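You operate a simulated robot arm through the tools that you are given. There is no shell and no other tool.

The job below is to be done with a simulated two-armed robot. You get a single attempt, and the scene is never put back.

TASK
Feed carriers 1 then 3 in at station 1, indexing once after each.
Fine: they end at stations 3 and 2, with no jam.

The check looks at the end state, three seconds after you hand in, the way a careful person would. Anything else that was tipped, shoved, dropped, spilled or broken makes it a failure.

THE ROBOT
Two 7-joint arms with two-finger grippers on one trunk that stands fixed in place. Base frame: the origin is at the foot of the trunk, x ahead of it, y to its left, z up. Readings come in m, rad, newtons and seconds.
The left shoulder is at [0.05, 0.191, 1.217], the right one opposite. With the tool pointing down near the work surface each hand reaches from about 0.22 to 0.74 m from the base axis, measured 20 degrees to its own side. Payload 2.69 kg a hand.
Tool frame (each hand has its own): the origin (TCP) lies between the finger pads and is the grasp point; the fingertips stand 0.02 m ahead of it; z points along the fingers, y is the line along which they close. The gripper opens to 0.1 m. The gripper's body begins 0.063 m behind the TCP.
Orientation is told as [roll, pitch, yaw] about the base's x, y, z axes, in that order, counted from this pose: with the fingers straight down and closing along the base's y, the tool's x points along the base's -x, its y along +y and its z along -z.

THE INTERFACE
- The arms move only by the tool nudge_tool. It takes "left_motion", "right_motion" or both (then of equal length, played together; a hand with none holds still); each is a list of rows, each a list of 3 entries, a list of its own where there are three numbers: the opening in per cent of the stroke, from 0 (shut) to 100 (fully open), then the shift along the tool's x, y, z in units of 20 mm (1.0 is 20 mm), then the turn, a rotation vector about the tool's x, y, z in units of 8 degrees (1.0 is 8 degrees). In form: [[hand, [x, y, z], [wx, wy, wz]], ...]. A call has 1 to 20 rows; each row shifts and turns the commanded pose from where the row before left it, along the tool's axes as they then stand. A call with a number of a shift or a turn outside -1 to 1 is refused whole. Rows are played at 5 a second. More than 0.05 m and 0.15 rad between two rows, or a gripper value outside its range, and nothing of the call is played. Where a pose cannot be reached the arm comes as near as it can. A force on the tool above 40 N (or 10 N above the force at the start of the call, whichever is more), or a blocked arm, ends the call early, and 0.2 s more pass. Each finger travels about 0.153 m/s and halts on what it meets, pressing with about 39 N; the grip force reading is that of the motor and also rises with nothing between the fingers. The clock runs only during rows and for 0.2 s after the last one: add rows that do not move to give the fingers time. It gives the time, the measured TCP pose, the force on the tool (base axes), the opening and the grip force at its end, in the units of the frame above (readings bear some noise), with the torque about the TCP (base axes, N m) and any sound that the robot's microphone picked up, and new pictures: "views" is both (left out), scene, wrist or none (wrist: the cameras of the hands that moved).
- Cameras (640 x 400 px; columns grow to the right, rows downward): "scene" is now at [0.1214, 0.0422, 1.3977]; the picture's right is [0.46, -0.89, 0.00], its down [-0.42, -0.21, -0.88] and it looks along [0.79, 0.40, -0.47] (base axes); focal length 340 px, centre (320, 200). "left" rides on the left gripper at [0.07, 0.019, -0.099] in its tool frame; the picture's right is [-0.26, 0.97, 0.00], its down [-0.75, -0.20, -0.63] and it looks along [-0.61, -0.16, 0.78] (tool axes); focal length 230 px, centre (320, 200). "right" rides on the right gripper at [0.07, -0.019, -0.099] in its tool frame; the picture's right is [0.26, 0.97, 0.00], its down [-0.75, 0.20, -0.63] and it looks along [-0.61, 0.16, 0.78] (tool axes); focal length 230 px, centre (320, 200). There is no depth. A picture from a camera that has moved, and an enlarged one, comes with that camera's place and axes in the base frame and with its lens.
- raise_lower(by): slides the trunk up (or, below 0, down) by that many m; the arms and the scene camera ride with it, the base frame stays. It gives what a move gives, with no picture.
- pan_tilt(pan, tilt): turns the head with the scene camera to pan (to the left, within 1.396 rad either way) and tilt (down, from -0.506 to 1.204), counted from straight ahead of the robot. It gives what a move gives, and a new picture of the scene camera.
- close_up(camera, box): a new picture of the part [left, top, right, bottom] of that camera's present view, enlarged. No time passes.
- sign_off(): hands the job in; it is judged then, once.

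Nothing tells you positions but the pictures and the camera data. Unless the task says otherwise, let go and move clear before handing in.

The tools are called after "Call:" as a command line: name --argument value ..., lists and objects as JSON in quotes. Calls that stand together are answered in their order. nudge_tool: Moves the arms, as the interface text tells. Its arguments: {"type":"object","properties":{"left_motion":{"type":"array","items":{"type":"array"}},"right_motion":{"type":"array","items":{"type":"array"}},"views":{"type":"string","enum":["both","scene","wrist","none"]}},"required":[]} The other tools are called the same way: raise_lower (by) slides the trunk up or down; pan_tilt (pan, tilt) turns the head that bears the scene camera; close_up (camera, box) takes an enlarged picture of a part of a camera's view; sign_off () hands the job in.

At the start:

```text
t: 0.0
left_position: [0.3231, 0.3667, 1.2114]
left_ee_rot: [-0.001, 0.001, 0.001]
left_contact_force: [-0.1, 0.1, 0.1]
left_torque: [-0.01, -0.01, -0.02]
left_width: 0.1002
left_gripper_force: 0.0
right_position: [0.3064, 0.026, 1.2474]
right_ee_rot: [-0.002, 0.0, 0.0]
right_contact_force: [-0.2, -0.1, -0.2]
right_torque: [-0.01, 0.01, -0.01]
right_width: 0.0999
right_gripper_force: 0.1
trunk travel left (down, up): [-0.275, 0.048]
head pan, tilt: [0.471, 0.489]
```

scene: 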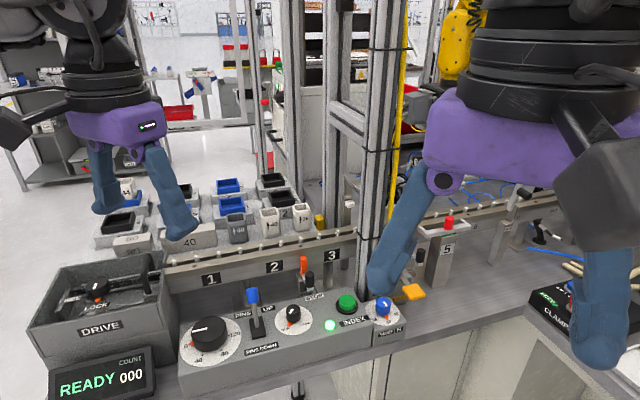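
right: 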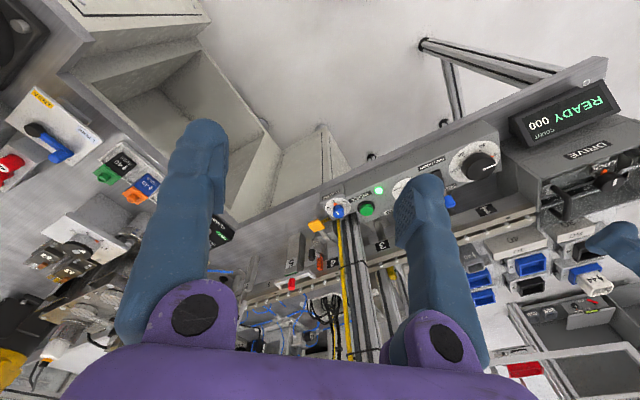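
left: 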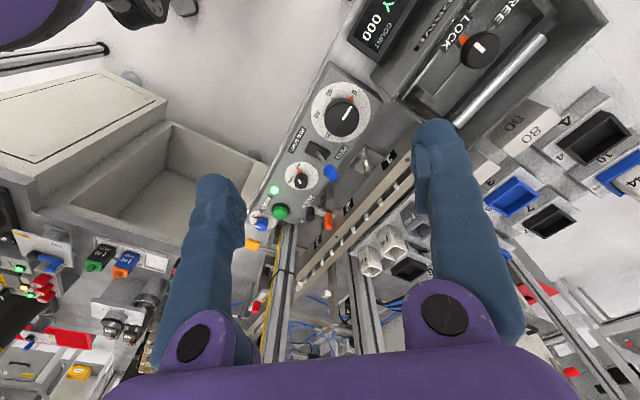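

I see a station line with labels 1, 2 and 3, a control panel with dials, a lever, a green INDEX button and a DRIVE box, and a group of carriers behind the line. I'll take close-ups before moving anything.

Call:
close_up --camera "scene" --box '[160, 230, 420, 390]'

Call:
close_up --camera "scene" --box '[80, 160, 360, 300]'

Call:
close_up --camera "scene" --box '[20, 240, 220, 400]'

Call:
close_up --camera "left" --box '[240, 0, 640, 260]'

```text
2.46 times, centred on (290, 310) of scene
camera zoom: at [0.1214, 0.0422, 1.3977], right [0.46, -0.89, 0.0], down [-0.42, -0.21, -0.88], along [0.79, 0.4, -0.47], focal length 838 px, centre (394, -71)
```

zoom: 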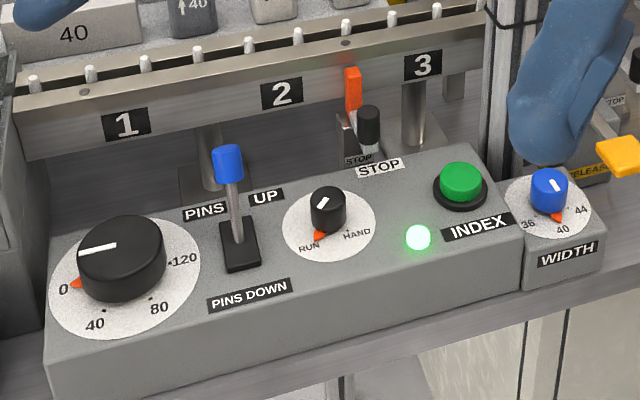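

```text
2.29 times, centred on (220, 230) of scene
camera zoom: at [0.1214, 0.0422, 1.3977], right [0.46, -0.89, 0.0], down [-0.42, -0.21, -0.88], along [0.79, 0.4, -0.47], focal length 778 px, centre (549, 131)
```

zoom: 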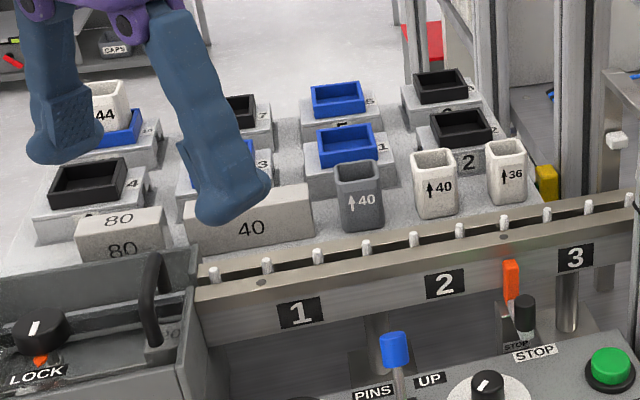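

```text
2.50 times, centred on (120, 320) of scene
camera zoom: at [0.1214, 0.0422, 1.3977], right [0.46, -0.89, 0.0], down [-0.42, -0.21, -0.88], along [0.79, 0.4, -0.47], focal length 851 px, centre (820, -100)
```

zoom: 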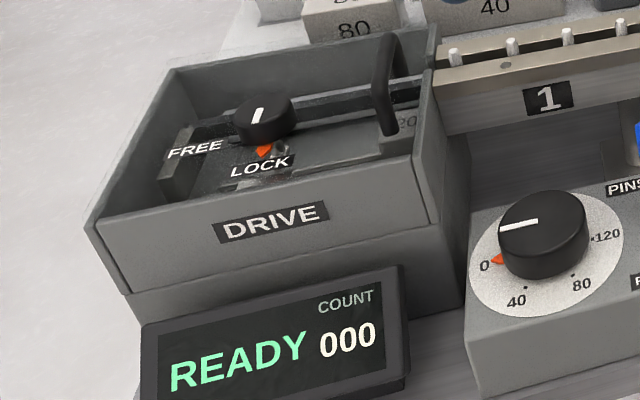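

```text
1.54 times, centred on (440, 130) of left
camera zoom: at [0.2534, 0.3856, 1.3112], right [0.26, 0.97, 0.0], down [0.75, -0.2, 0.63], along [0.61, -0.16, -0.78], focal length 354 px, centre (135, 308)
```

zoom: 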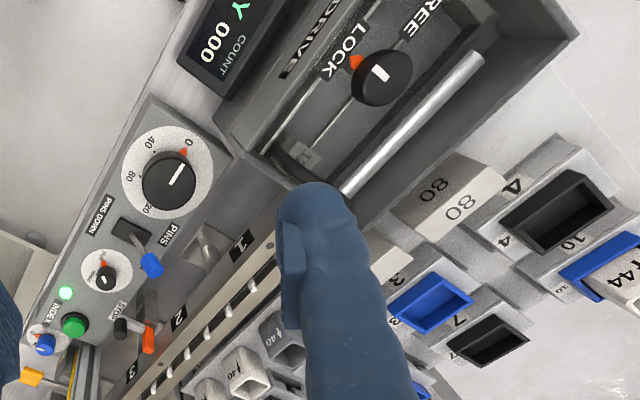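

The panel has a 0–120 dial, a PINS UP/DOWN lever, a RUN/HAND selector, an INDEX button, WIDTH and STOP, plus a LOCK/FREE drive. I'll turn the head to study the whole bench before planning.

Call:
pan_tilt --pan 0.75 --tilt 0.6

Call:
pan_tilt --pan 0.0 --tilt 0.65

Call:
pan_tilt --pan -0.5 --tilt 0.7

```text
t: 0.8
left_position: [0.3231, 0.3671, 1.2103]
left_ee_rot: [-0.001, -0.001, 0.003]
left_contact_force: [-0.4, -0.4, -0.2]
left_torque: [0.02, 0.0, 0.02]
left_width: 0.1
left_gripper_force: 0.0
right_position: [0.3073, 0.0246, 1.2479]
right_ee_rot: [0.0, 0.0, 0.0]
right_contact_force: [-0.2, 0.4, 0.2]
right_torque: [0.02, 0.0, 0.02]
right_width: 0.1001
right_gripper_force: 0.1
trunk travel left (down, up): [-0.275, 0.048]
head pan, tilt: [0.75, 0.6]
camera scene: at [0.1049, 0.0609, 1.3876], right [0.68, -0.73, 0.0], down [-0.41, -0.39, -0.83], along [0.6, 0.56, -0.56], focal length 340 px, centre (320, 200)
```

scene: 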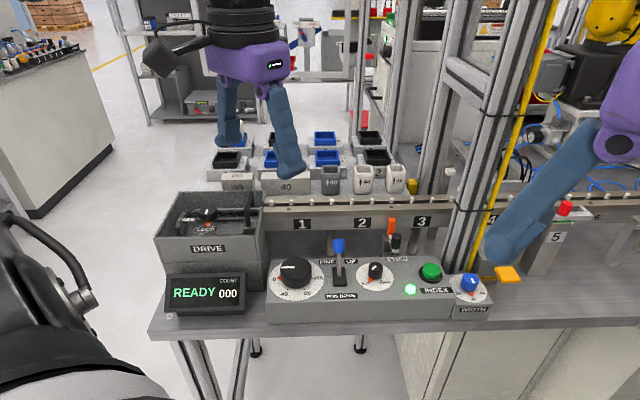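

```text
t: 1.9
left_position: [0.3235, 0.3674, 1.2115]
left_ee_rot: [-0.002, 0.0, 0.002]
left_contact_force: [0.0, -0.3, 0.2]
left_torque: [0.02, -0.02, -0.03]
left_width: 0.1
left_gripper_force: 0.1
right_position: [0.3082, 0.0274, 1.2468]
right_ee_rot: [0.0, 0.001, 0.001]
right_contact_force: [0.5, 0.3, 0.1]
right_torque: [0.0, 0.02, -0.02]
right_width: 0.1001
right_gripper_force: 0.1
trunk travel left (down, up): [-0.275, 0.048]
head pan, tilt: [0.0, 0.649]
camera scene: at [0.127, 0.0009, 1.3833], right [0.0, -1.0, 0.0], down [-0.6, 0.0, -0.8], along [0.8, 0.0, -0.6], focal length 340 px, centre (320, 200)
```

scene: 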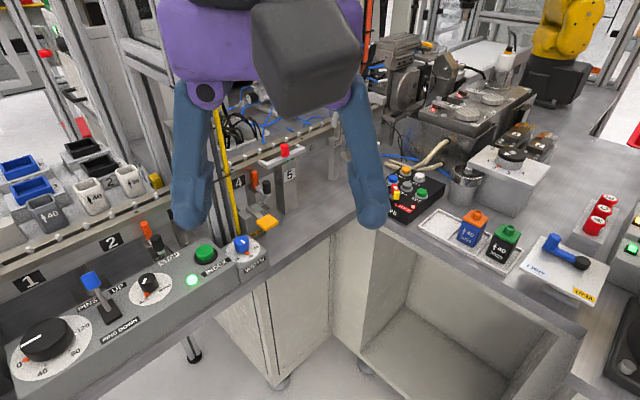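

```text
t: 2.8
left_position: [0.3232, 0.3667, 1.211]
left_ee_rot: [-0.001, 0.002, 0.001]
left_contact_force: [0.0, -0.9, 0.7]
left_torque: [0.02, 0.0, 0.03]
left_width: 0.0999
left_gripper_force: 0.0
right_position: [0.3072, 0.0262, 1.2469]
right_ee_rot: [0.001, 0.0, 0.002]
right_contact_force: [0.0, 0.0, 0.0]
right_torque: [-0.02, 0.06, -0.03]
right_width: 0.0998
right_gripper_force: 0.0
trunk travel left (down, up): [-0.275, 0.048]
head pan, tilt: [-0.499, 0.7]
camera scene: at [0.1149, -0.0398, 1.379], right [-0.48, -0.88, 0.0], down [-0.57, 0.31, -0.77], along [0.67, -0.37, -0.64], focal length 340 px, centre (320, 200)
```

scene: 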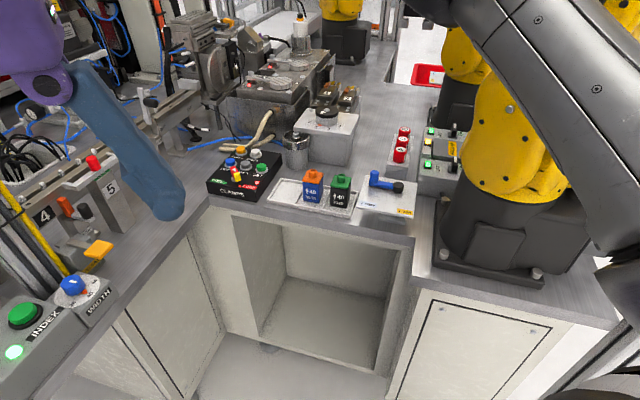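

The arms block part of the view, so I'll move both hands back and outward, high above everything, to see the carriers and the line.

Call:
nudge_tool --left_motion '[[100, [0.5, 1, 0], [0, 0, 0]], [100, [0.5, 1, 0], [0, 0, 0]], [100, [0.5, 1, 0], [0, 0, 0]], [100, [0.5, 1, 0], [0, 0, 0]], [100, [0.5, 1, 0], [0, 0, 0]], [100, [0.5, 1, 0], [0, 0, 0]], [100, [0.5, 1, 0], [0, 0, 0]], [100, [0.5, 1, 0], [0, 0, 0]], [100, [0, 0, 0], [0, 0, 0]]]' --right_motion '[[100, [0.3, -1, 0], [0, 0, 0]], [100, [0.3, -1, 0], [0, 0, 0]], [100, [0.3, -1, 0], [0, 0, 0]], [100, [0.3, -1, 0], [0, 0, 0]], [100, [0.3, -1, 0], [0, 0, 0]], [100, [0.3, -1, 0], [0, 0, 0]], [100, [0, -1, 0], [0, 0, 0]], [100, [0, -1, 0], [0, 0, 0]], [100, [0, -1, 0], [0, 0, 0]]]' --views "none"

Call:
pan_tilt --pan 0.6 --tilt 0.55

```text
t: 4.8
left_position: [0.2505, 0.5445, 1.1985]
left_ee_rot: [-0.019, 0.008, 0.002]
left_contact_force: [-0.6, -1.3, -0.3]
left_torque: [0.05, 0.0, 0.02]
left_width: 0.0999
left_gripper_force: 0.1
right_position: [0.2778, -0.1312, 1.2436]
right_ee_rot: [-0.024, 0.014, 0.018]
right_contact_force: [0.6, -1.1, 0.9]
right_torque: [-0.02, -0.02, 0.03]
right_width: 0.1001
right_gripper_force: 0.0
trunk travel left (down, up): [-0.275, 0.048]
head pan, tilt: [-0.499, 0.7]
```

```text
t: 6.2
left_position: [0.2481, 0.5443, 1.1997]
left_ee_rot: [-0.019, 0.006, 0.0]
left_contact_force: [-0.5, 0.2, 0.0]
left_torque: [0.0, -0.02, 0.0]
left_width: 0.0998
left_gripper_force: 0.0
right_position: [0.277, -0.1327, 1.2464]
right_ee_rot: [-0.022, 0.01, 0.015]
right_contact_force: [-0.1, 0.0, -0.1]
right_torque: [-0.01, 0.01, 0.01]
right_width: 0.1001
right_gripper_force: 0.0
trunk travel left (down, up): [-0.275, 0.048]
head pan, tilt: [0.6, 0.55]
camera scene: at [0.1217, 0.0725, 1.3901], right [0.56, -0.83, 0.01], down [-0.44, -0.31, -0.84], along [0.7, 0.47, -0.54], focal length 340 px, centre (320, 200)
```

scene: 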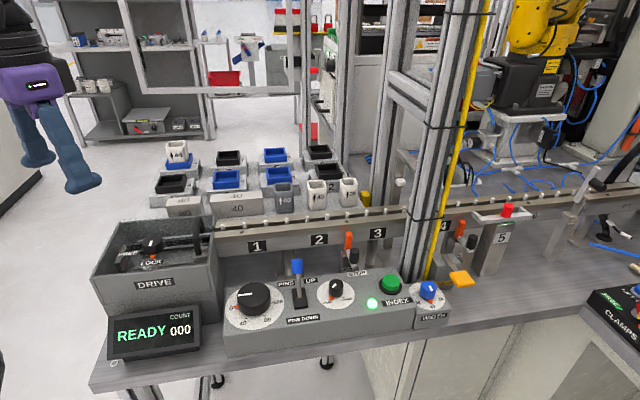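

Call:
close_up --camera "scene" --box '[145, 130, 285, 220]'

Call:
close_up --camera "scene" --box '[250, 135, 390, 225]'

Call:
close_up --camera "scene" --box '[210, 215, 420, 350]'

Call:
close_up --camera "scene" --box '[390, 180, 570, 330]'

Call:
close_up --camera "scene" --box '[80, 210, 230, 330]'

```text
4.44 times, centred on (215, 175) of scene
camera zoom: at [0.1217, 0.0725, 1.3901], right [0.56, -0.83, 0.01], down [-0.44, -0.31, -0.84], along [0.7, 0.47, -0.54], focal length 1513 px, centre (787, 311)
```

zoom: 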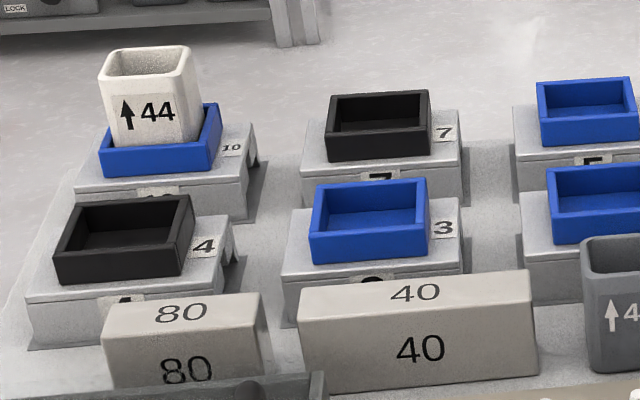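

```text
4.44 times, centred on (320, 180) of scene
camera zoom: at [0.1217, 0.0725, 1.3901], right [0.56, -0.83, 0.01], down [-0.44, -0.31, -0.84], along [0.7, 0.47, -0.54], focal length 1513 px, centre (320, 289)
```

zoom: 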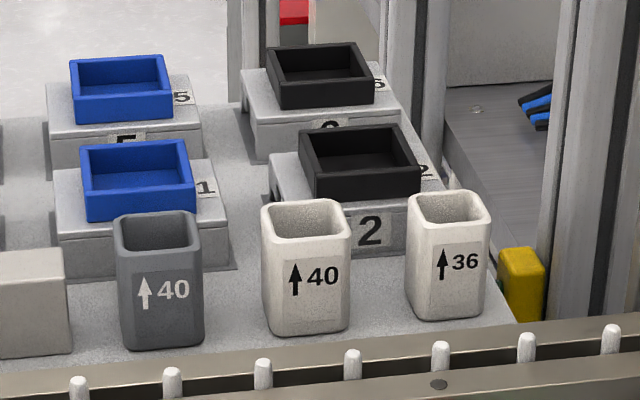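

```text
2.96 times, centred on (315, 282) of scene
camera zoom: at [0.1217, 0.0725, 1.3901], right [0.56, -0.83, 0.01], down [-0.44, -0.31, -0.84], along [0.7, 0.47, -0.54], focal length 1009 px, centre (335, -44)
```

zoom: 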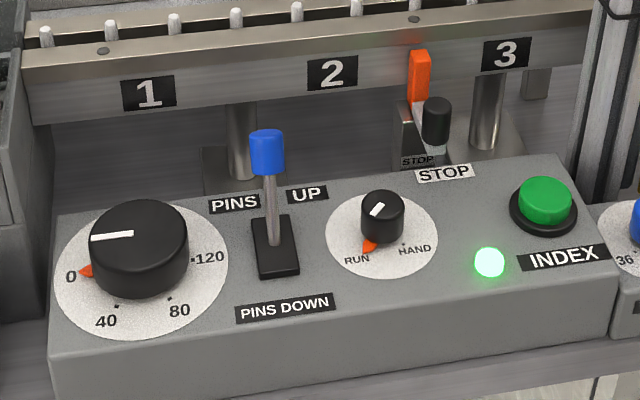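

```text
2.67 times, centred on (480, 255) of scene
camera zoom: at [0.1217, 0.0725, 1.3901], right [0.56, -0.83, 0.01], down [-0.44, -0.31, -0.84], along [0.7, 0.47, -0.54], focal length 908 px, centre (-107, 53)
```

zoom: 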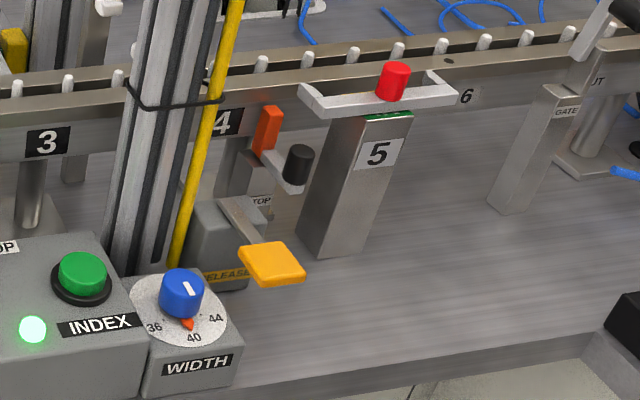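

```text
3.33 times, centred on (155, 270) of scene
camera zoom: at [0.1217, 0.0725, 1.3901], right [0.56, -0.83, 0.01], down [-0.44, -0.31, -0.84], along [0.7, 0.47, -0.54], focal length 1135 px, centre (870, -33)
```

zoom: 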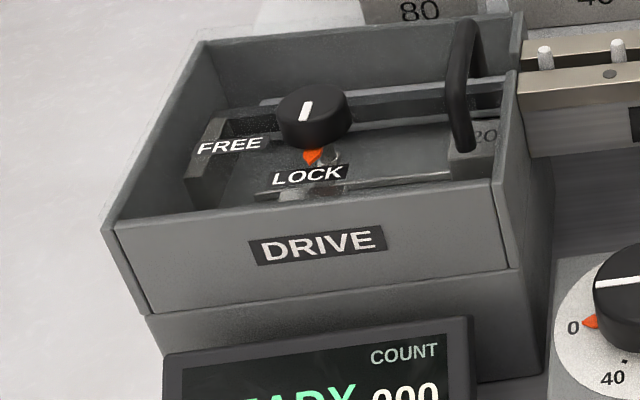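

Carriers look to be the numbered open trays: 1 and 3 are blue and sit on pads 1 and 3. Triangulating the labels gives a station pitch of about 120 mm along (0.707,-0.707). I'll zoom in on the details of the stop, drive box and pins.

Call:
close_up --camera "scene" --box '[330, 220, 380, 280]'

Call:
close_up --camera "scene" --box '[100, 220, 215, 290]'

Call:
close_up --camera "scene" --box '[205, 205, 305, 260]'

Call:
close_up --camera "scene" --box '[430, 195, 520, 290]'

Call:
close_up --camera "scene" --box '[540, 150, 640, 260]'

Call:
close_up --camera "left" --box '[0, 0, 640, 400]'

```text
6.67 times, centred on (355, 250) of scene
camera zoom: at [0.1217, 0.0725, 1.3901], right [0.56, -0.83, 0.01], down [-0.44, -0.31, -0.84], along [0.7, 0.47, -0.54], focal length 2269 px, centre (87, -133)
```

zoom: 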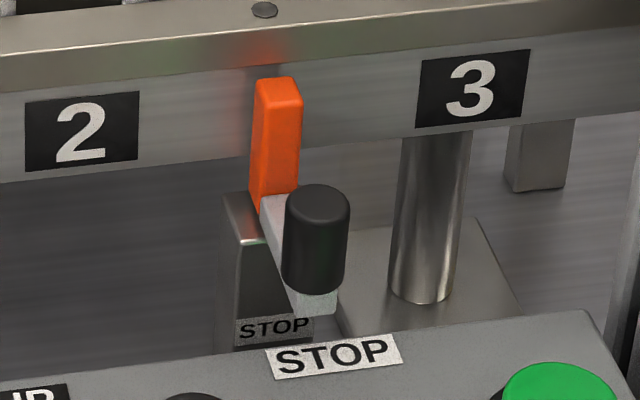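

```text
5.57 times, centred on (158, 255) of scene
camera zoom: at [0.1217, 0.0725, 1.3901], right [0.56, -0.83, 0.01], down [-0.44, -0.31, -0.84], along [0.7, 0.47, -0.54], focal length 1894 px, centre (1224, -106)
```

zoom: 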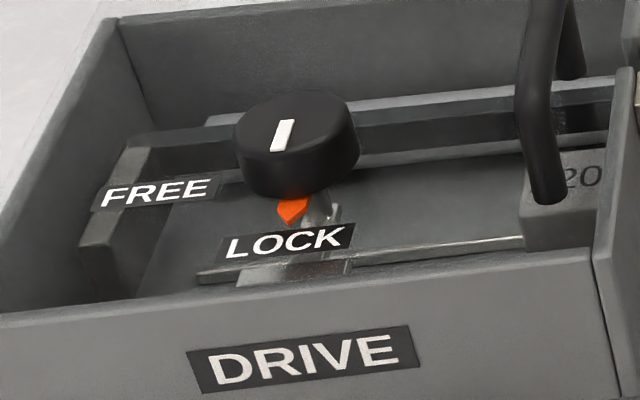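

```text
6.40 times, centred on (255, 232) of scene
camera zoom: at [0.1217, 0.0725, 1.3901], right [0.56, -0.83, 0.01], down [-0.44, -0.31, -0.84], along [0.7, 0.47, -0.54], focal length 2178 px, centre (736, -8)
```

zoom: 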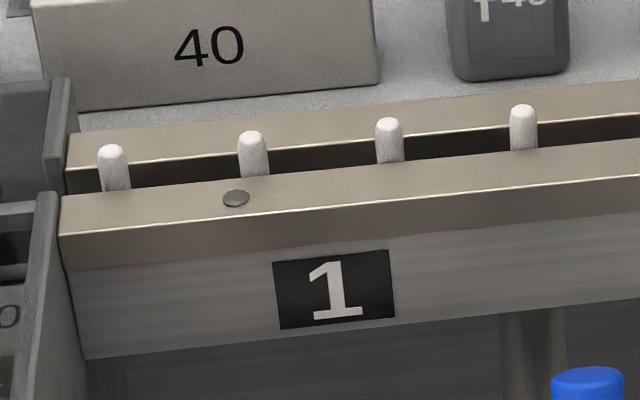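

```text
4.21 times, centred on (475, 242) of scene
camera zoom: at [0.1217, 0.0725, 1.3901], right [0.56, -0.83, 0.01], down [-0.44, -0.31, -0.84], along [0.7, 0.47, -0.54], focal length 1433 px, centre (-333, 21)
```

zoom: 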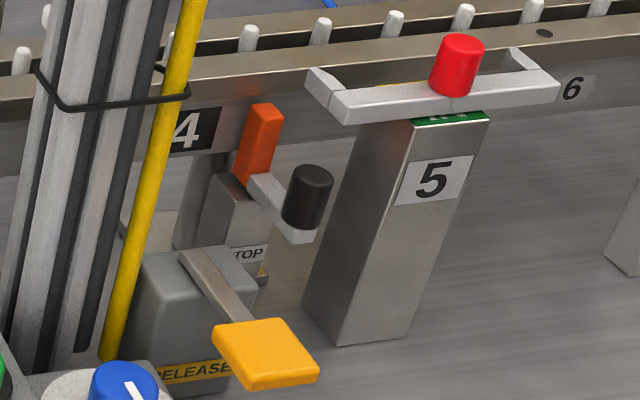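

```text
3.64 times, centred on (590, 205) of scene
camera zoom: at [0.1217, 0.0725, 1.3901], right [0.56, -0.83, 0.01], down [-0.44, -0.31, -0.84], along [0.7, 0.47, -0.54], focal length 1238 px, centre (-662, 182)
```

zoom: 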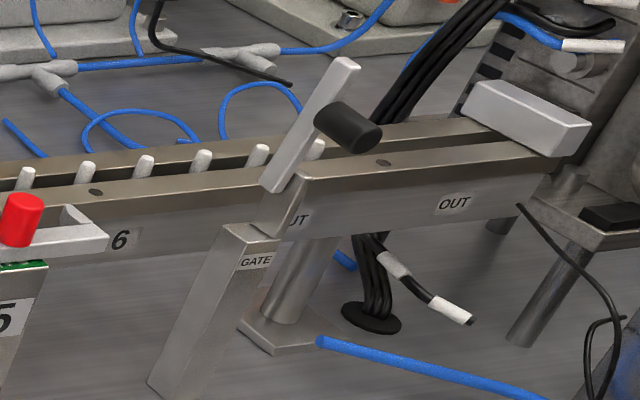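

```text
1.00 times, centred on (320, 200) of left (not enlarged: the box is as wide or as high as the picture)
camera zoom: at [0.1803, 0.5646, 1.2999], right [0.26, 0.97, -0.02], down [0.76, -0.19, 0.63], along [0.6, -0.18, -0.78], focal length 230 px, centre (320, 200)
```

zoom: 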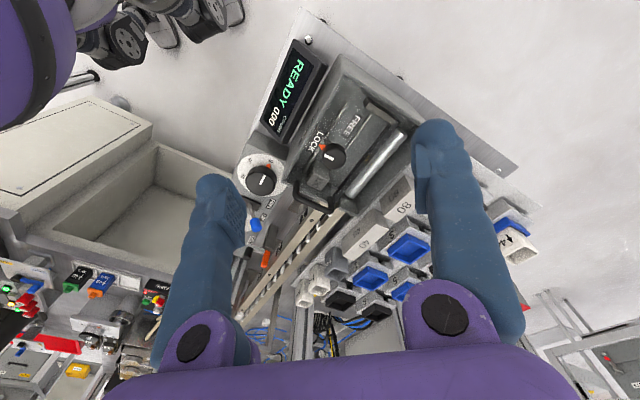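

The STOP between 2 and 3 has an orange flag raised, and the drive box has a block marked "…20" under the handle. I need finer views of these and of the knob states.

Call:
close_up --camera "scene" --box '[180, 225, 220, 255]'

Call:
close_up --camera "left" --box '[280, 60, 440, 220]'

Call:
close_up --camera "left" --box '[230, 140, 350, 290]'

Call:
close_up --camera "left" --box '[320, 180, 440, 330]'

Call:
close_up --camera "scene" --box '[280, 250, 320, 320]'

```text
13.33 times, centred on (200, 240) of scene
camera zoom: at [0.1217, 0.0725, 1.3901], right [0.56, -0.83, 0.01], down [-0.44, -0.31, -0.84], along [0.7, 0.47, -0.54], focal length 4539 px, centre (1920, -333)
```

zoom: 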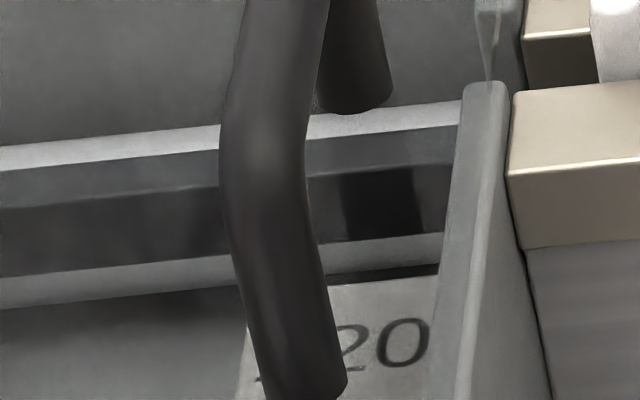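

```text
2.50 times, centred on (360, 140) of left
camera zoom: at [0.1803, 0.5646, 1.2999], right [0.26, 0.97, -0.02], down [0.76, -0.19, 0.63], along [0.6, -0.18, -0.78], focal length 575 px, centre (220, 350)
```

zoom: 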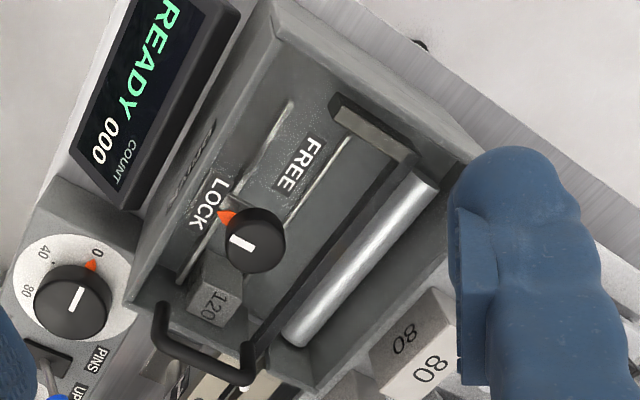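

```text
2.67 times, centred on (290, 215) of left
camera zoom: at [0.1803, 0.5646, 1.2999], right [0.26, 0.97, -0.02], down [0.76, -0.19, 0.63], along [0.6, -0.18, -0.78], focal length 614 px, centre (400, 160)
```

zoom: 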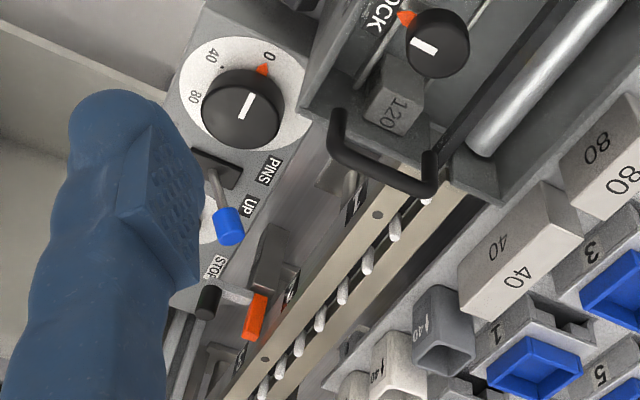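

```text
2.67 times, centred on (380, 255) of left
camera zoom: at [0.1803, 0.5646, 1.2999], right [0.26, 0.97, -0.02], down [0.76, -0.19, 0.63], along [0.6, -0.18, -0.78], focal length 614 px, centre (160, 53)
```

zoom: 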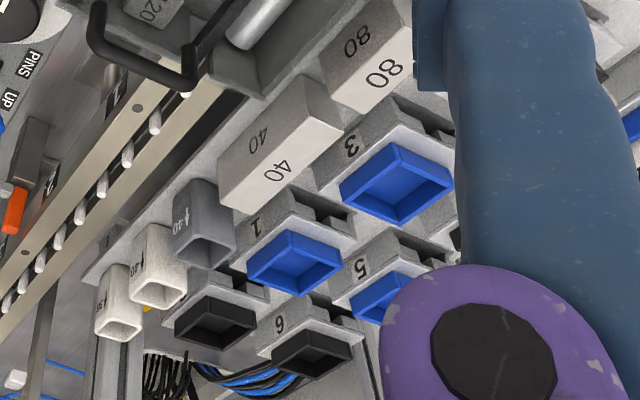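

```text
5.71 times, centred on (300, 285) of scene
camera zoom: at [0.1217, 0.0725, 1.3901], right [0.56, -0.83, 0.01], down [-0.44, -0.31, -0.84], along [0.7, 0.47, -0.54], focal length 1945 px, centre (434, -286)
```

zoom: 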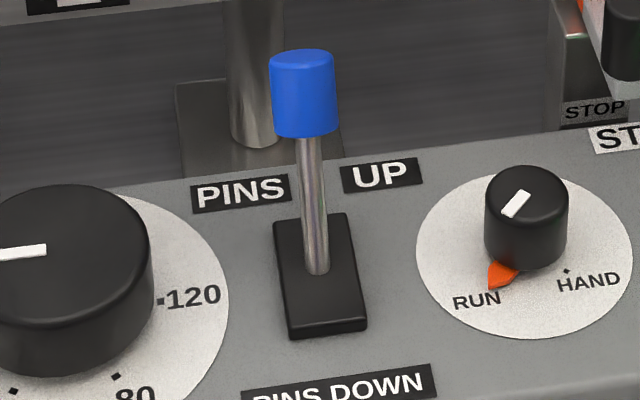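

The lever leans toward PINS UP, the drive holds the 120 block, the mode is RUN and width is 40. Now I'll zoom in closely on the carriers themselves to learn their shape.

Call:
close_up --camera "scene" --box '[255, 160, 305, 195]'

Call:
close_up --camera "scene" --box '[200, 160, 255, 200]'

Call:
close_up --camera "left" --box '[355, 235, 435, 300]'

Call:
close_up --camera "left" --box '[340, 190, 440, 260]'

Call:
close_up --camera "scene" --box '[300, 140, 355, 215]'

```text
11.43 times, centred on (280, 178) of scene
camera zoom: at [0.1217, 0.0725, 1.3901], right [0.56, -0.83, 0.01], down [-0.44, -0.31, -0.84], along [0.7, 0.47, -0.54], focal length 3890 px, centre (777, 457)
```

zoom: 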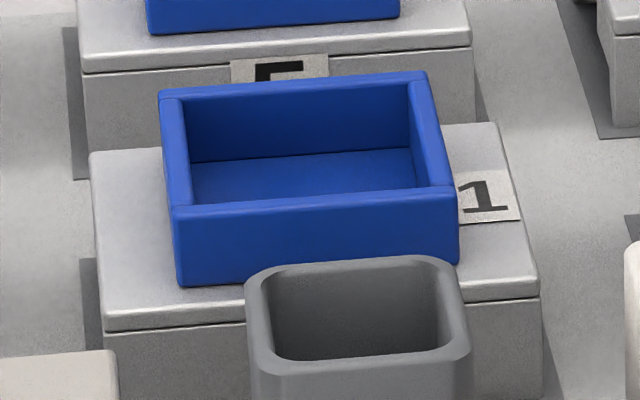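

```text
10.00 times, centred on (228, 180) of scene
camera zoom: at [0.1217, 0.0725, 1.3901], right [0.56, -0.83, 0.01], down [-0.44, -0.31, -0.84], along [0.7, 0.47, -0.54], focal length 3404 px, centre (1245, 400)
```

zoom: 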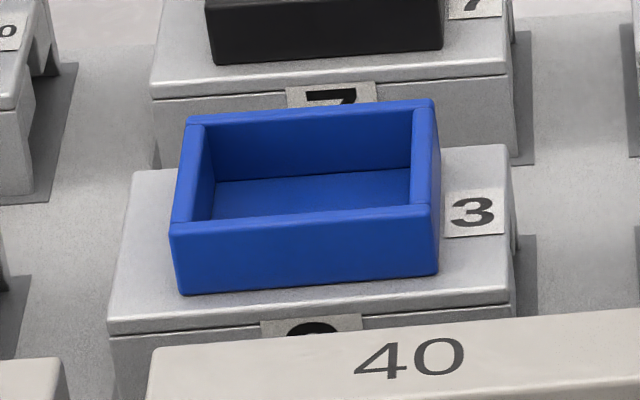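

```text
6.15 times, centred on (395, 268) of left
camera zoom: at [0.1803, 0.5646, 1.2999], right [0.26, 0.97, -0.02], down [0.76, -0.19, 0.63], along [0.6, -0.18, -0.78], focal length 1416 px, centre (-142, -215)
```

zoom: 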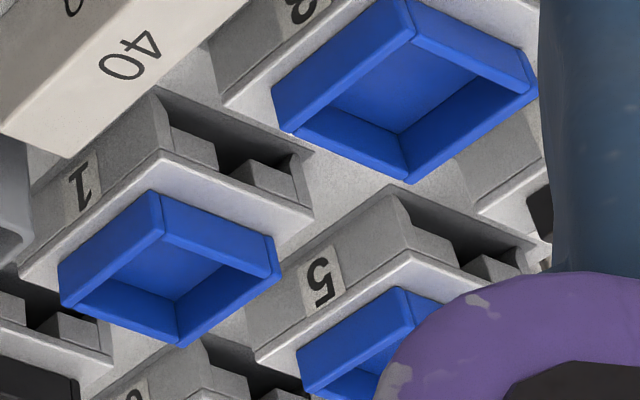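

```text
5.71 times, centred on (390, 225) of left
camera zoom: at [0.1803, 0.5646, 1.2999], right [0.26, 0.97, -0.02], down [0.76, -0.19, 0.63], along [0.6, -0.18, -0.78], focal length 1315 px, centre (-80, 57)
```

zoom: 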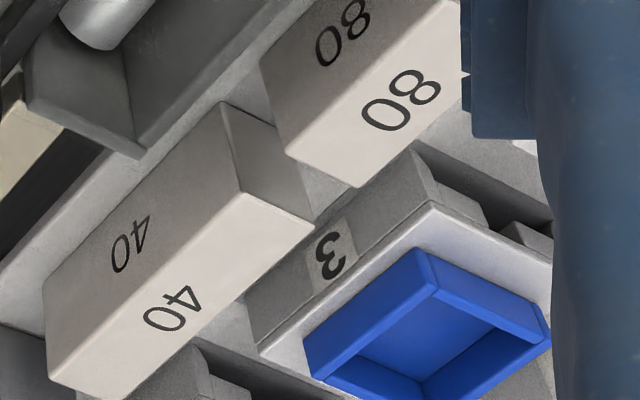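

```text
5.33 times, centred on (328, 178) of scene
camera zoom: at [0.1217, 0.0725, 1.3901], right [0.56, -0.83, 0.01], down [-0.44, -0.31, -0.84], along [0.7, 0.47, -0.54], focal length 1815 px, centre (280, 320)
```

zoom: 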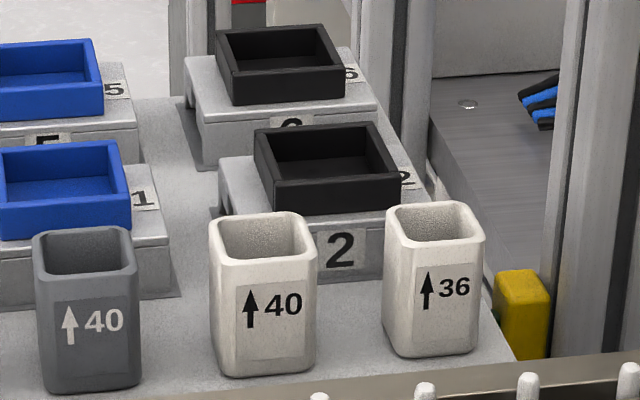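

The carriers are grey pallets about 88 mm long with a coloured tray on top and a slotted underside. I'll move the left hand forward at height to look down on the carriers and the line.

Call:
nudge_tool --left_motion '[[100, [-1, 0, -0.1], [0, 0, 0]], [100, [-1, 0, -0.1], [0, 0, 0]], [100, [-1, 0, -0.1], [0, 0, 0]], [100, [-1, 0, -0.1], [0, 0, 0]], [100, [-1, 0, -0.1], [0, 0, 0]], [100, [-1, 0, 0], [0, 0, 0]], [100, [-1, 0, 0], [0, 0, 0]], [100, [-1, 0, 0], [0, 0, 0]], [100, [0, 0, 0], [0, 0, 0]], [100, [0, 0, 0], [0, 0, 0]]]' --views "both"

```text
t: 8.3
left_position: [0.4091, 0.5436, 1.2077]
left_ee_rot: [-0.018, 0.007, 0.0]
left_contact_force: [0.2, 0.2, 0.1]
left_torque: [0.01, 0.02, 0.0]
left_width: 0.1003
left_gripper_force: 0.1
right_position: [0.2773, -0.1316, 1.2478]
right_ee_rot: [-0.022, 0.008, 0.016]
right_contact_force: [-0.3, -1.1, 0.4]
right_torque: [-0.02, 0.01, 0.01]
right_width: 0.1
right_gripper_force: 0.1
trunk travel left (down, up): [-0.275, 0.048]
head pan, tilt: [0.6, 0.55]
camera scene: at [0.1213, 0.0726, 1.3901], right [0.57, -0.82, 0.01], down [-0.44, -0.31, -0.84], along [0.7, 0.47, -0.54], focal length 340 px, centre (320, 200)
camera left: at [0.3392, 0.5645, 1.3077], right [0.26, 0.97, -0.02], down [0.75, -0.19, 0.63], along [0.6, -0.18, -0.78], focal length 230 px, centre (320, 200)
```

scene: 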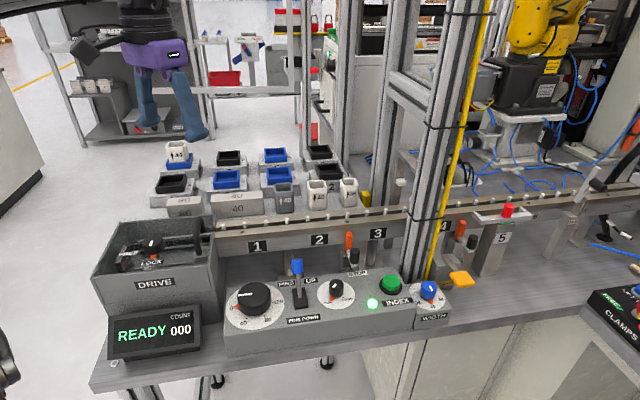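
left: 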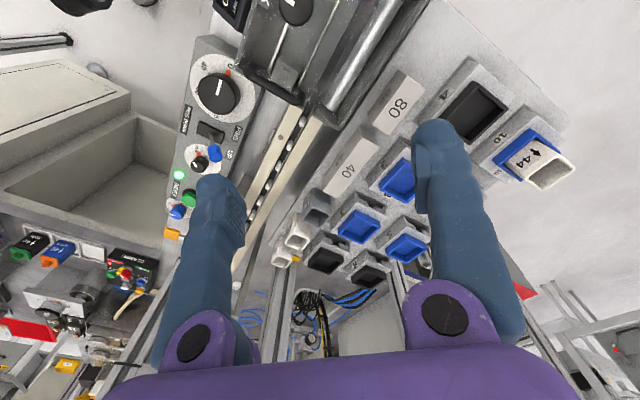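

Call:
close_up --camera "left" --box '[300, 150, 430, 240]'

Call:
close_up --camera "left" --box '[230, 80, 340, 200]'

Call:
close_up --camera "left" --box '[160, 40, 270, 220]'

Call:
close_up --camera "left" --box '[420, 60, 560, 200]'

Call:
close_up --camera "left" --box '[230, 0, 400, 110]'

```text
4.44 times, centred on (365, 195) of left
camera zoom: at [0.3392, 0.5645, 1.3077], right [0.26, 0.97, -0.02], down [0.75, -0.19, 0.63], along [0.6, -0.18, -0.78], focal length 1022 px, centre (120, 222)
```

zoom: 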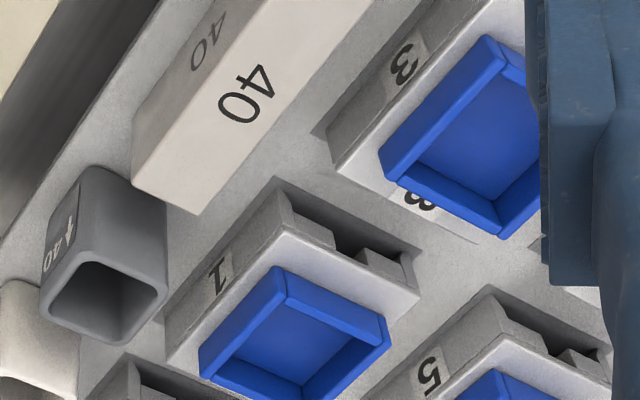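

```text
3.33 times, centred on (285, 140) of left
camera zoom: at [0.3392, 0.5645, 1.3077], right [0.26, 0.97, -0.02], down [0.75, -0.19, 0.63], along [0.6, -0.18, -0.78], focal length 767 px, centre (437, 400)
```

zoom: 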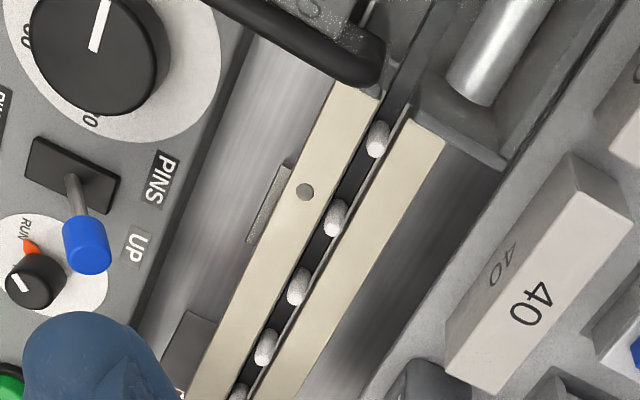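

```text
2.22 times, centred on (215, 130) of left
camera zoom: at [0.3392, 0.5645, 1.3077], right [0.26, 0.97, -0.02], down [0.75, -0.19, 0.63], along [0.6, -0.18, -0.78], focal length 511 px, centre (553, 356)
```

zoom: 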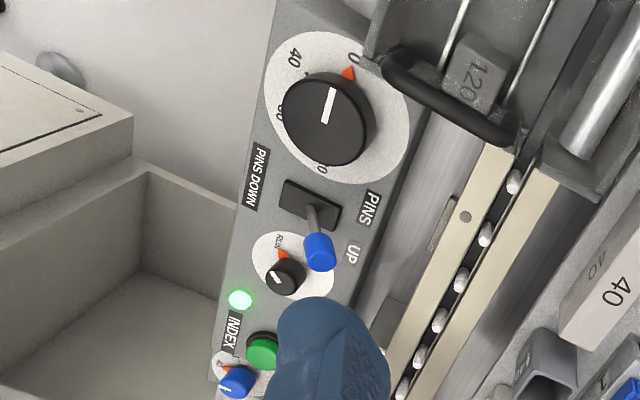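

```text
2.86 times, centred on (490, 130) of left
camera zoom: at [0.3392, 0.5645, 1.3077], right [0.26, 0.97, -0.02], down [0.75, -0.19, 0.63], along [0.6, -0.18, -0.78], focal length 657 px, centre (-166, 400)
```

zoom: 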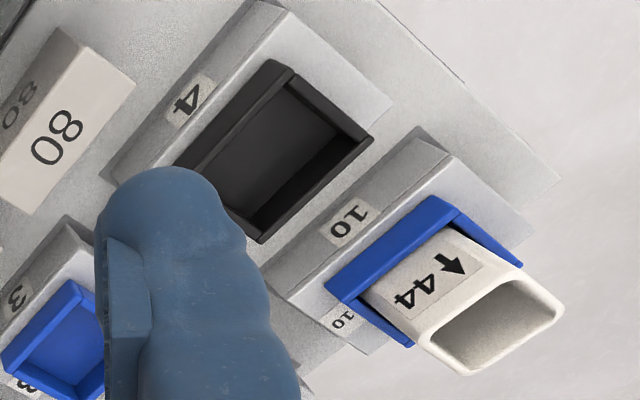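

```text
3.64 times, centred on (315, 55) of left
camera zoom: at [0.3392, 0.5645, 1.3077], right [0.26, 0.97, -0.02], down [0.75, -0.19, 0.63], along [0.6, -0.18, -0.78], focal length 837 px, centre (338, 727)
```

zoom: 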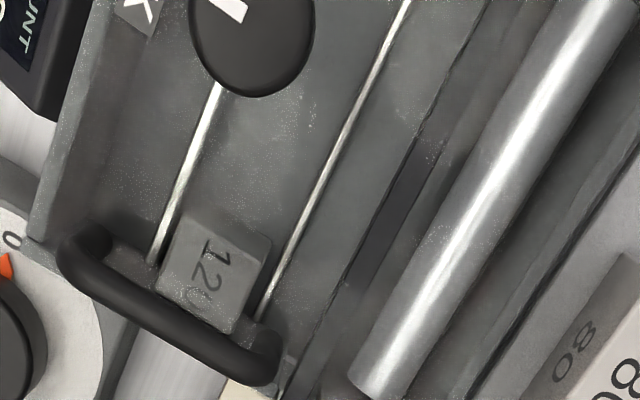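

I've triangulated: line rail tops are at z≈1.001 and rails run along (0.707,-0.707). Carrier 1's plate centre is near (0.660,0.550), about 87×72 mm. I'll zoom in on the carrier's underside and the pins.

Call:
close_up --camera "left" --box '[345, 180, 390, 215]'

Call:
close_up --camera "scene" --box '[300, 140, 350, 195]'

Call:
close_up --camera "scene" --box '[145, 150, 210, 195]'

Call:
close_up --camera "left" --box '[265, 90, 335, 140]'

Call:
close_up --camera "right" --box '[0, 0, 640, 400]'

```text
11.43 times, centred on (368, 198) of left
camera zoom: at [0.3392, 0.5645, 1.3077], right [0.26, 0.97, -0.02], down [0.75, -0.19, 0.63], along [0.6, -0.18, -0.78], focal length 2629 px, centre (-223, 229)
```

zoom: 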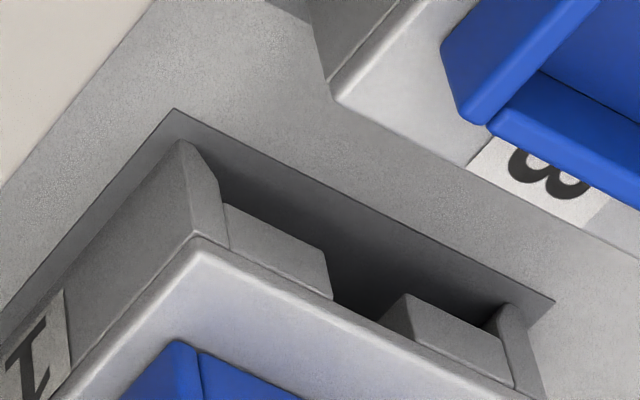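

```text
7.27 times, centred on (325, 168) of scene
camera zoom: at [0.1213, 0.0726, 1.3901], right [0.57, -0.82, 0.01], down [-0.44, -0.31, -0.84], along [0.7, 0.47, -0.54], focal length 2476 px, centre (284, 436)
```

zoom: 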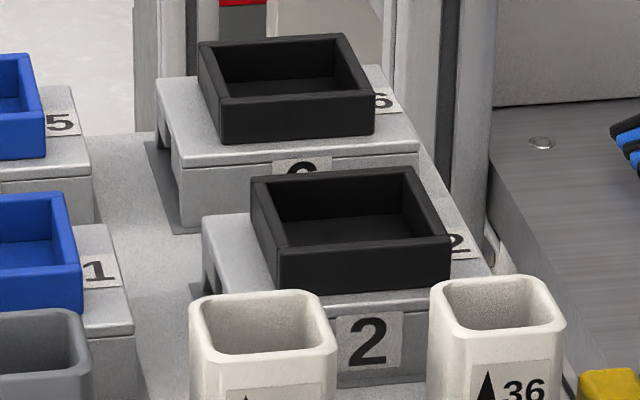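

```text
8.89 times, centred on (178, 172) of scene
camera zoom: at [0.1213, 0.0726, 1.3901], right [0.57, -0.82, 0.01], down [-0.44, -0.31, -0.84], along [0.7, 0.47, -0.54], focal length 3026 px, centre (1587, 444)
```

zoom: 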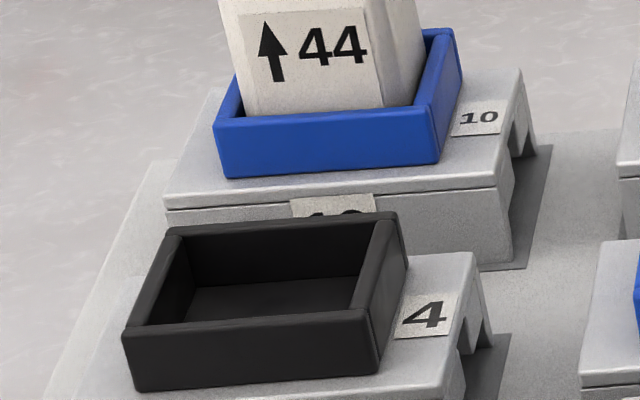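

```text
8.00 times, centred on (300, 115) of left
camera zoom: at [0.3392, 0.5645, 1.3077], right [0.26, 0.97, -0.02], down [0.75, -0.19, 0.63], along [0.6, -0.18, -0.78], focal length 1841 px, centre (480, 880)
```

zoom: 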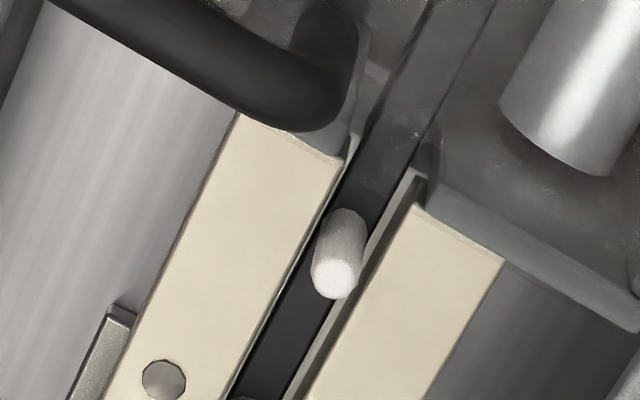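

```text
1.00 times, centred on (320, 200) of right (not enlarged: the box is as wide or as high as the picture)
camera zoom: at [0.2075, -0.1504, 1.348], right [-0.27, 0.96, -0.02], down [0.75, 0.23, 0.62], along [0.6, 0.15, -0.79], focal length 230 px, centre (320, 200)
```

zoom: 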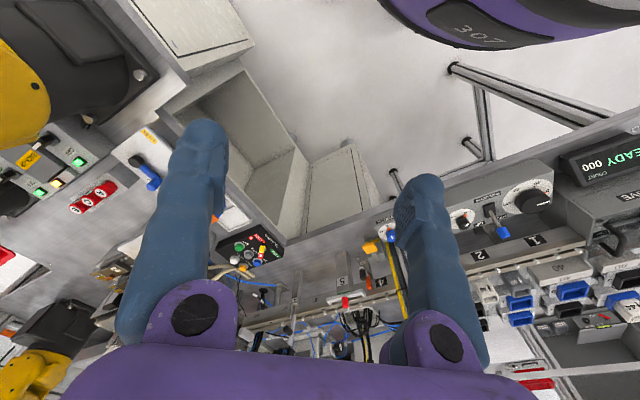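

The carriers have outer skirts that straddle the rails and inner ribs with a centre gap for the pins. The orange STOP blade may stand in a carrier's path between stations 2 and 3, so I'll move the left hand closer to inspect it.

Call:
nudge_tool --left_motion '[[100, [-0.4, -1, 0.2], [0, 0, 0]], [100, [-0.4, -1, 0.2], [0, 0, 0]], [100, [-0.4, -1, 0.2], [0, 0, 0]], [100, [-0.4, -1, 0.3], [0, 0, 0]], [100, [-0.4, -1, 0.3], [0, 0, 0]], [100, [-0.4, -1, 0.5], [0, 0, 0]], [100, [-0.4, -1, 0.5], [0, 0, 0]], [100, [-0.4, -1, 0.5], [0, 0, 0]], [100, [-0.4, -1, 0.5], [0, 0, 0]], [100, [0, -0.5, 0.5], [0, 0, 0]], [100, [0, 0, 0], [0, 0, 0]], [100, [0, 0, 0], [0, 0, 0]]]' --views "both"

```text
t: 10.9
left_position: [0.482, 0.3539, 1.1375]
left_ee_rot: [-0.02, 0.008, 0.001]
left_contact_force: [0.9, 0.0, 0.6]
left_torque: [-0.01, 0.0, -0.03]
left_width: 0.0999
left_gripper_force: 0.0
right_position: [0.2774, -0.1325, 1.2473]
right_ee_rot: [-0.023, 0.006, 0.015]
right_contact_force: [0.0, 1.5, -0.3]
right_torque: [0.01, 0.01, 0.01]
right_width: 0.0997
right_gripper_force: 0.1
trunk travel left (down, up): [-0.275, 0.048]
head pan, tilt: [0.6, 0.55]
camera scene: at [0.1209, 0.0726, 1.3902], right [0.57, -0.82, 0.01], down [-0.44, -0.31, -0.84], along [0.7, 0.47, -0.54], focal length 340 px, centre (320, 200)
camera left: at [0.4125, 0.374, 1.237], right [0.26, 0.97, -0.02], down [0.75, -0.19, 0.63], along [0.6, -0.18, -0.78], focal length 230 px, centre (320, 200)
```

scene: 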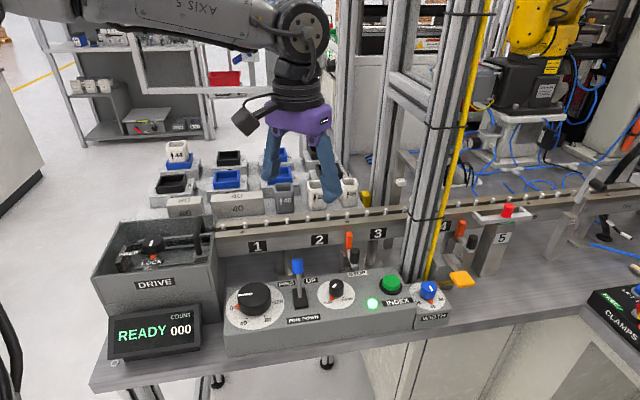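
left: 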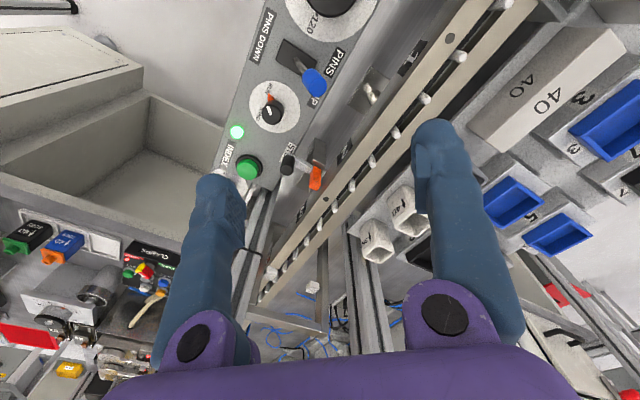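

Call:
close_up --camera "left" --box '[270, 130, 350, 210]'

Call:
close_up --camera "left" --box '[350, 0, 500, 130]'

Call:
close_up --camera "left" --box '[230, 170, 400, 310]'

Call:
close_up --camera "left" --box '[210, 0, 350, 180]'

```text
5.00 times, centred on (310, 170) of left
camera zoom: at [0.4125, 0.374, 1.237], right [0.26, 0.97, -0.02], down [0.75, -0.19, 0.63], along [0.6, -0.18, -0.78], focal length 1150 px, centre (370, 350)
```

zoom: 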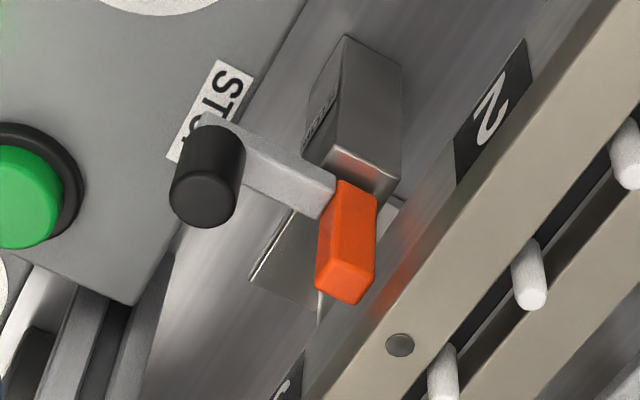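

```text
3.08 times, centred on (425, 65) of left
camera zoom: at [0.4125, 0.374, 1.237], right [0.26, 0.97, -0.02], down [0.75, -0.19, 0.63], along [0.6, -0.18, -0.78], focal length 708 px, centre (-3, 615)
```

zoom: 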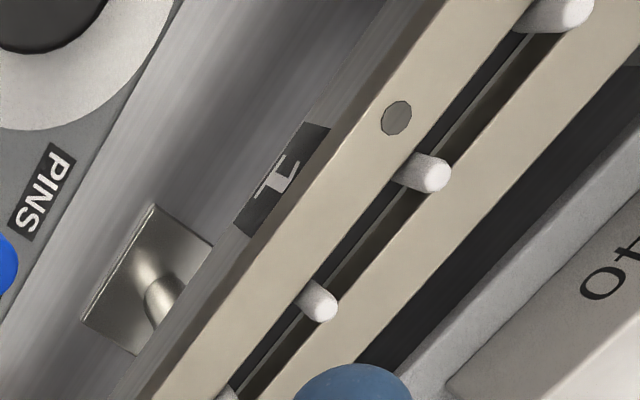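

```text
2.86 times, centred on (315, 240) of left
camera zoom: at [0.4125, 0.374, 1.237], right [0.26, 0.97, -0.02], down [0.75, -0.19, 0.63], along [0.6, -0.18, -0.78], focal length 657 px, centre (334, 86)
```

zoom: 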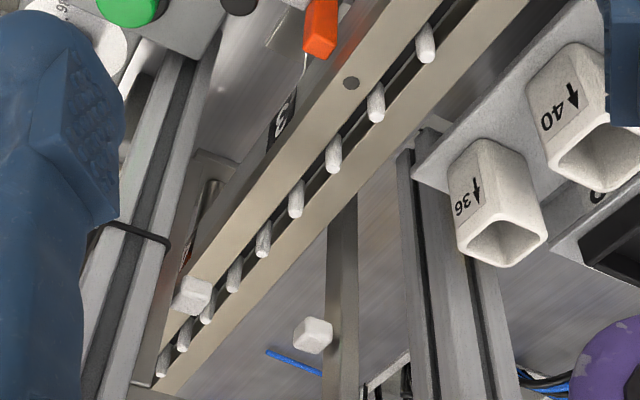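

```text
2.22 times, centred on (280, 90) of left
camera zoom: at [0.4125, 0.374, 1.237], right [0.26, 0.97, -0.02], down [0.75, -0.19, 0.63], along [0.6, -0.18, -0.78], focal length 511 px, centre (409, 444)
```

zoom: 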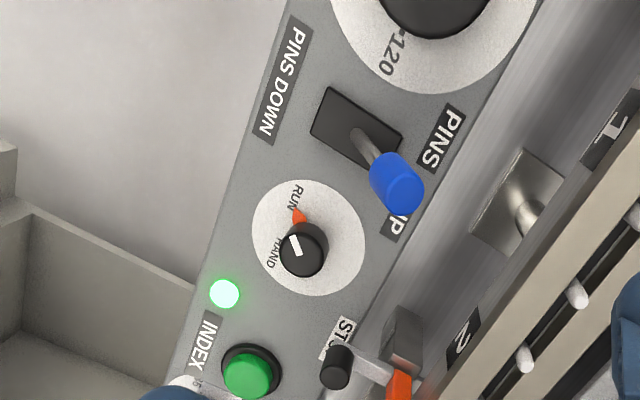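

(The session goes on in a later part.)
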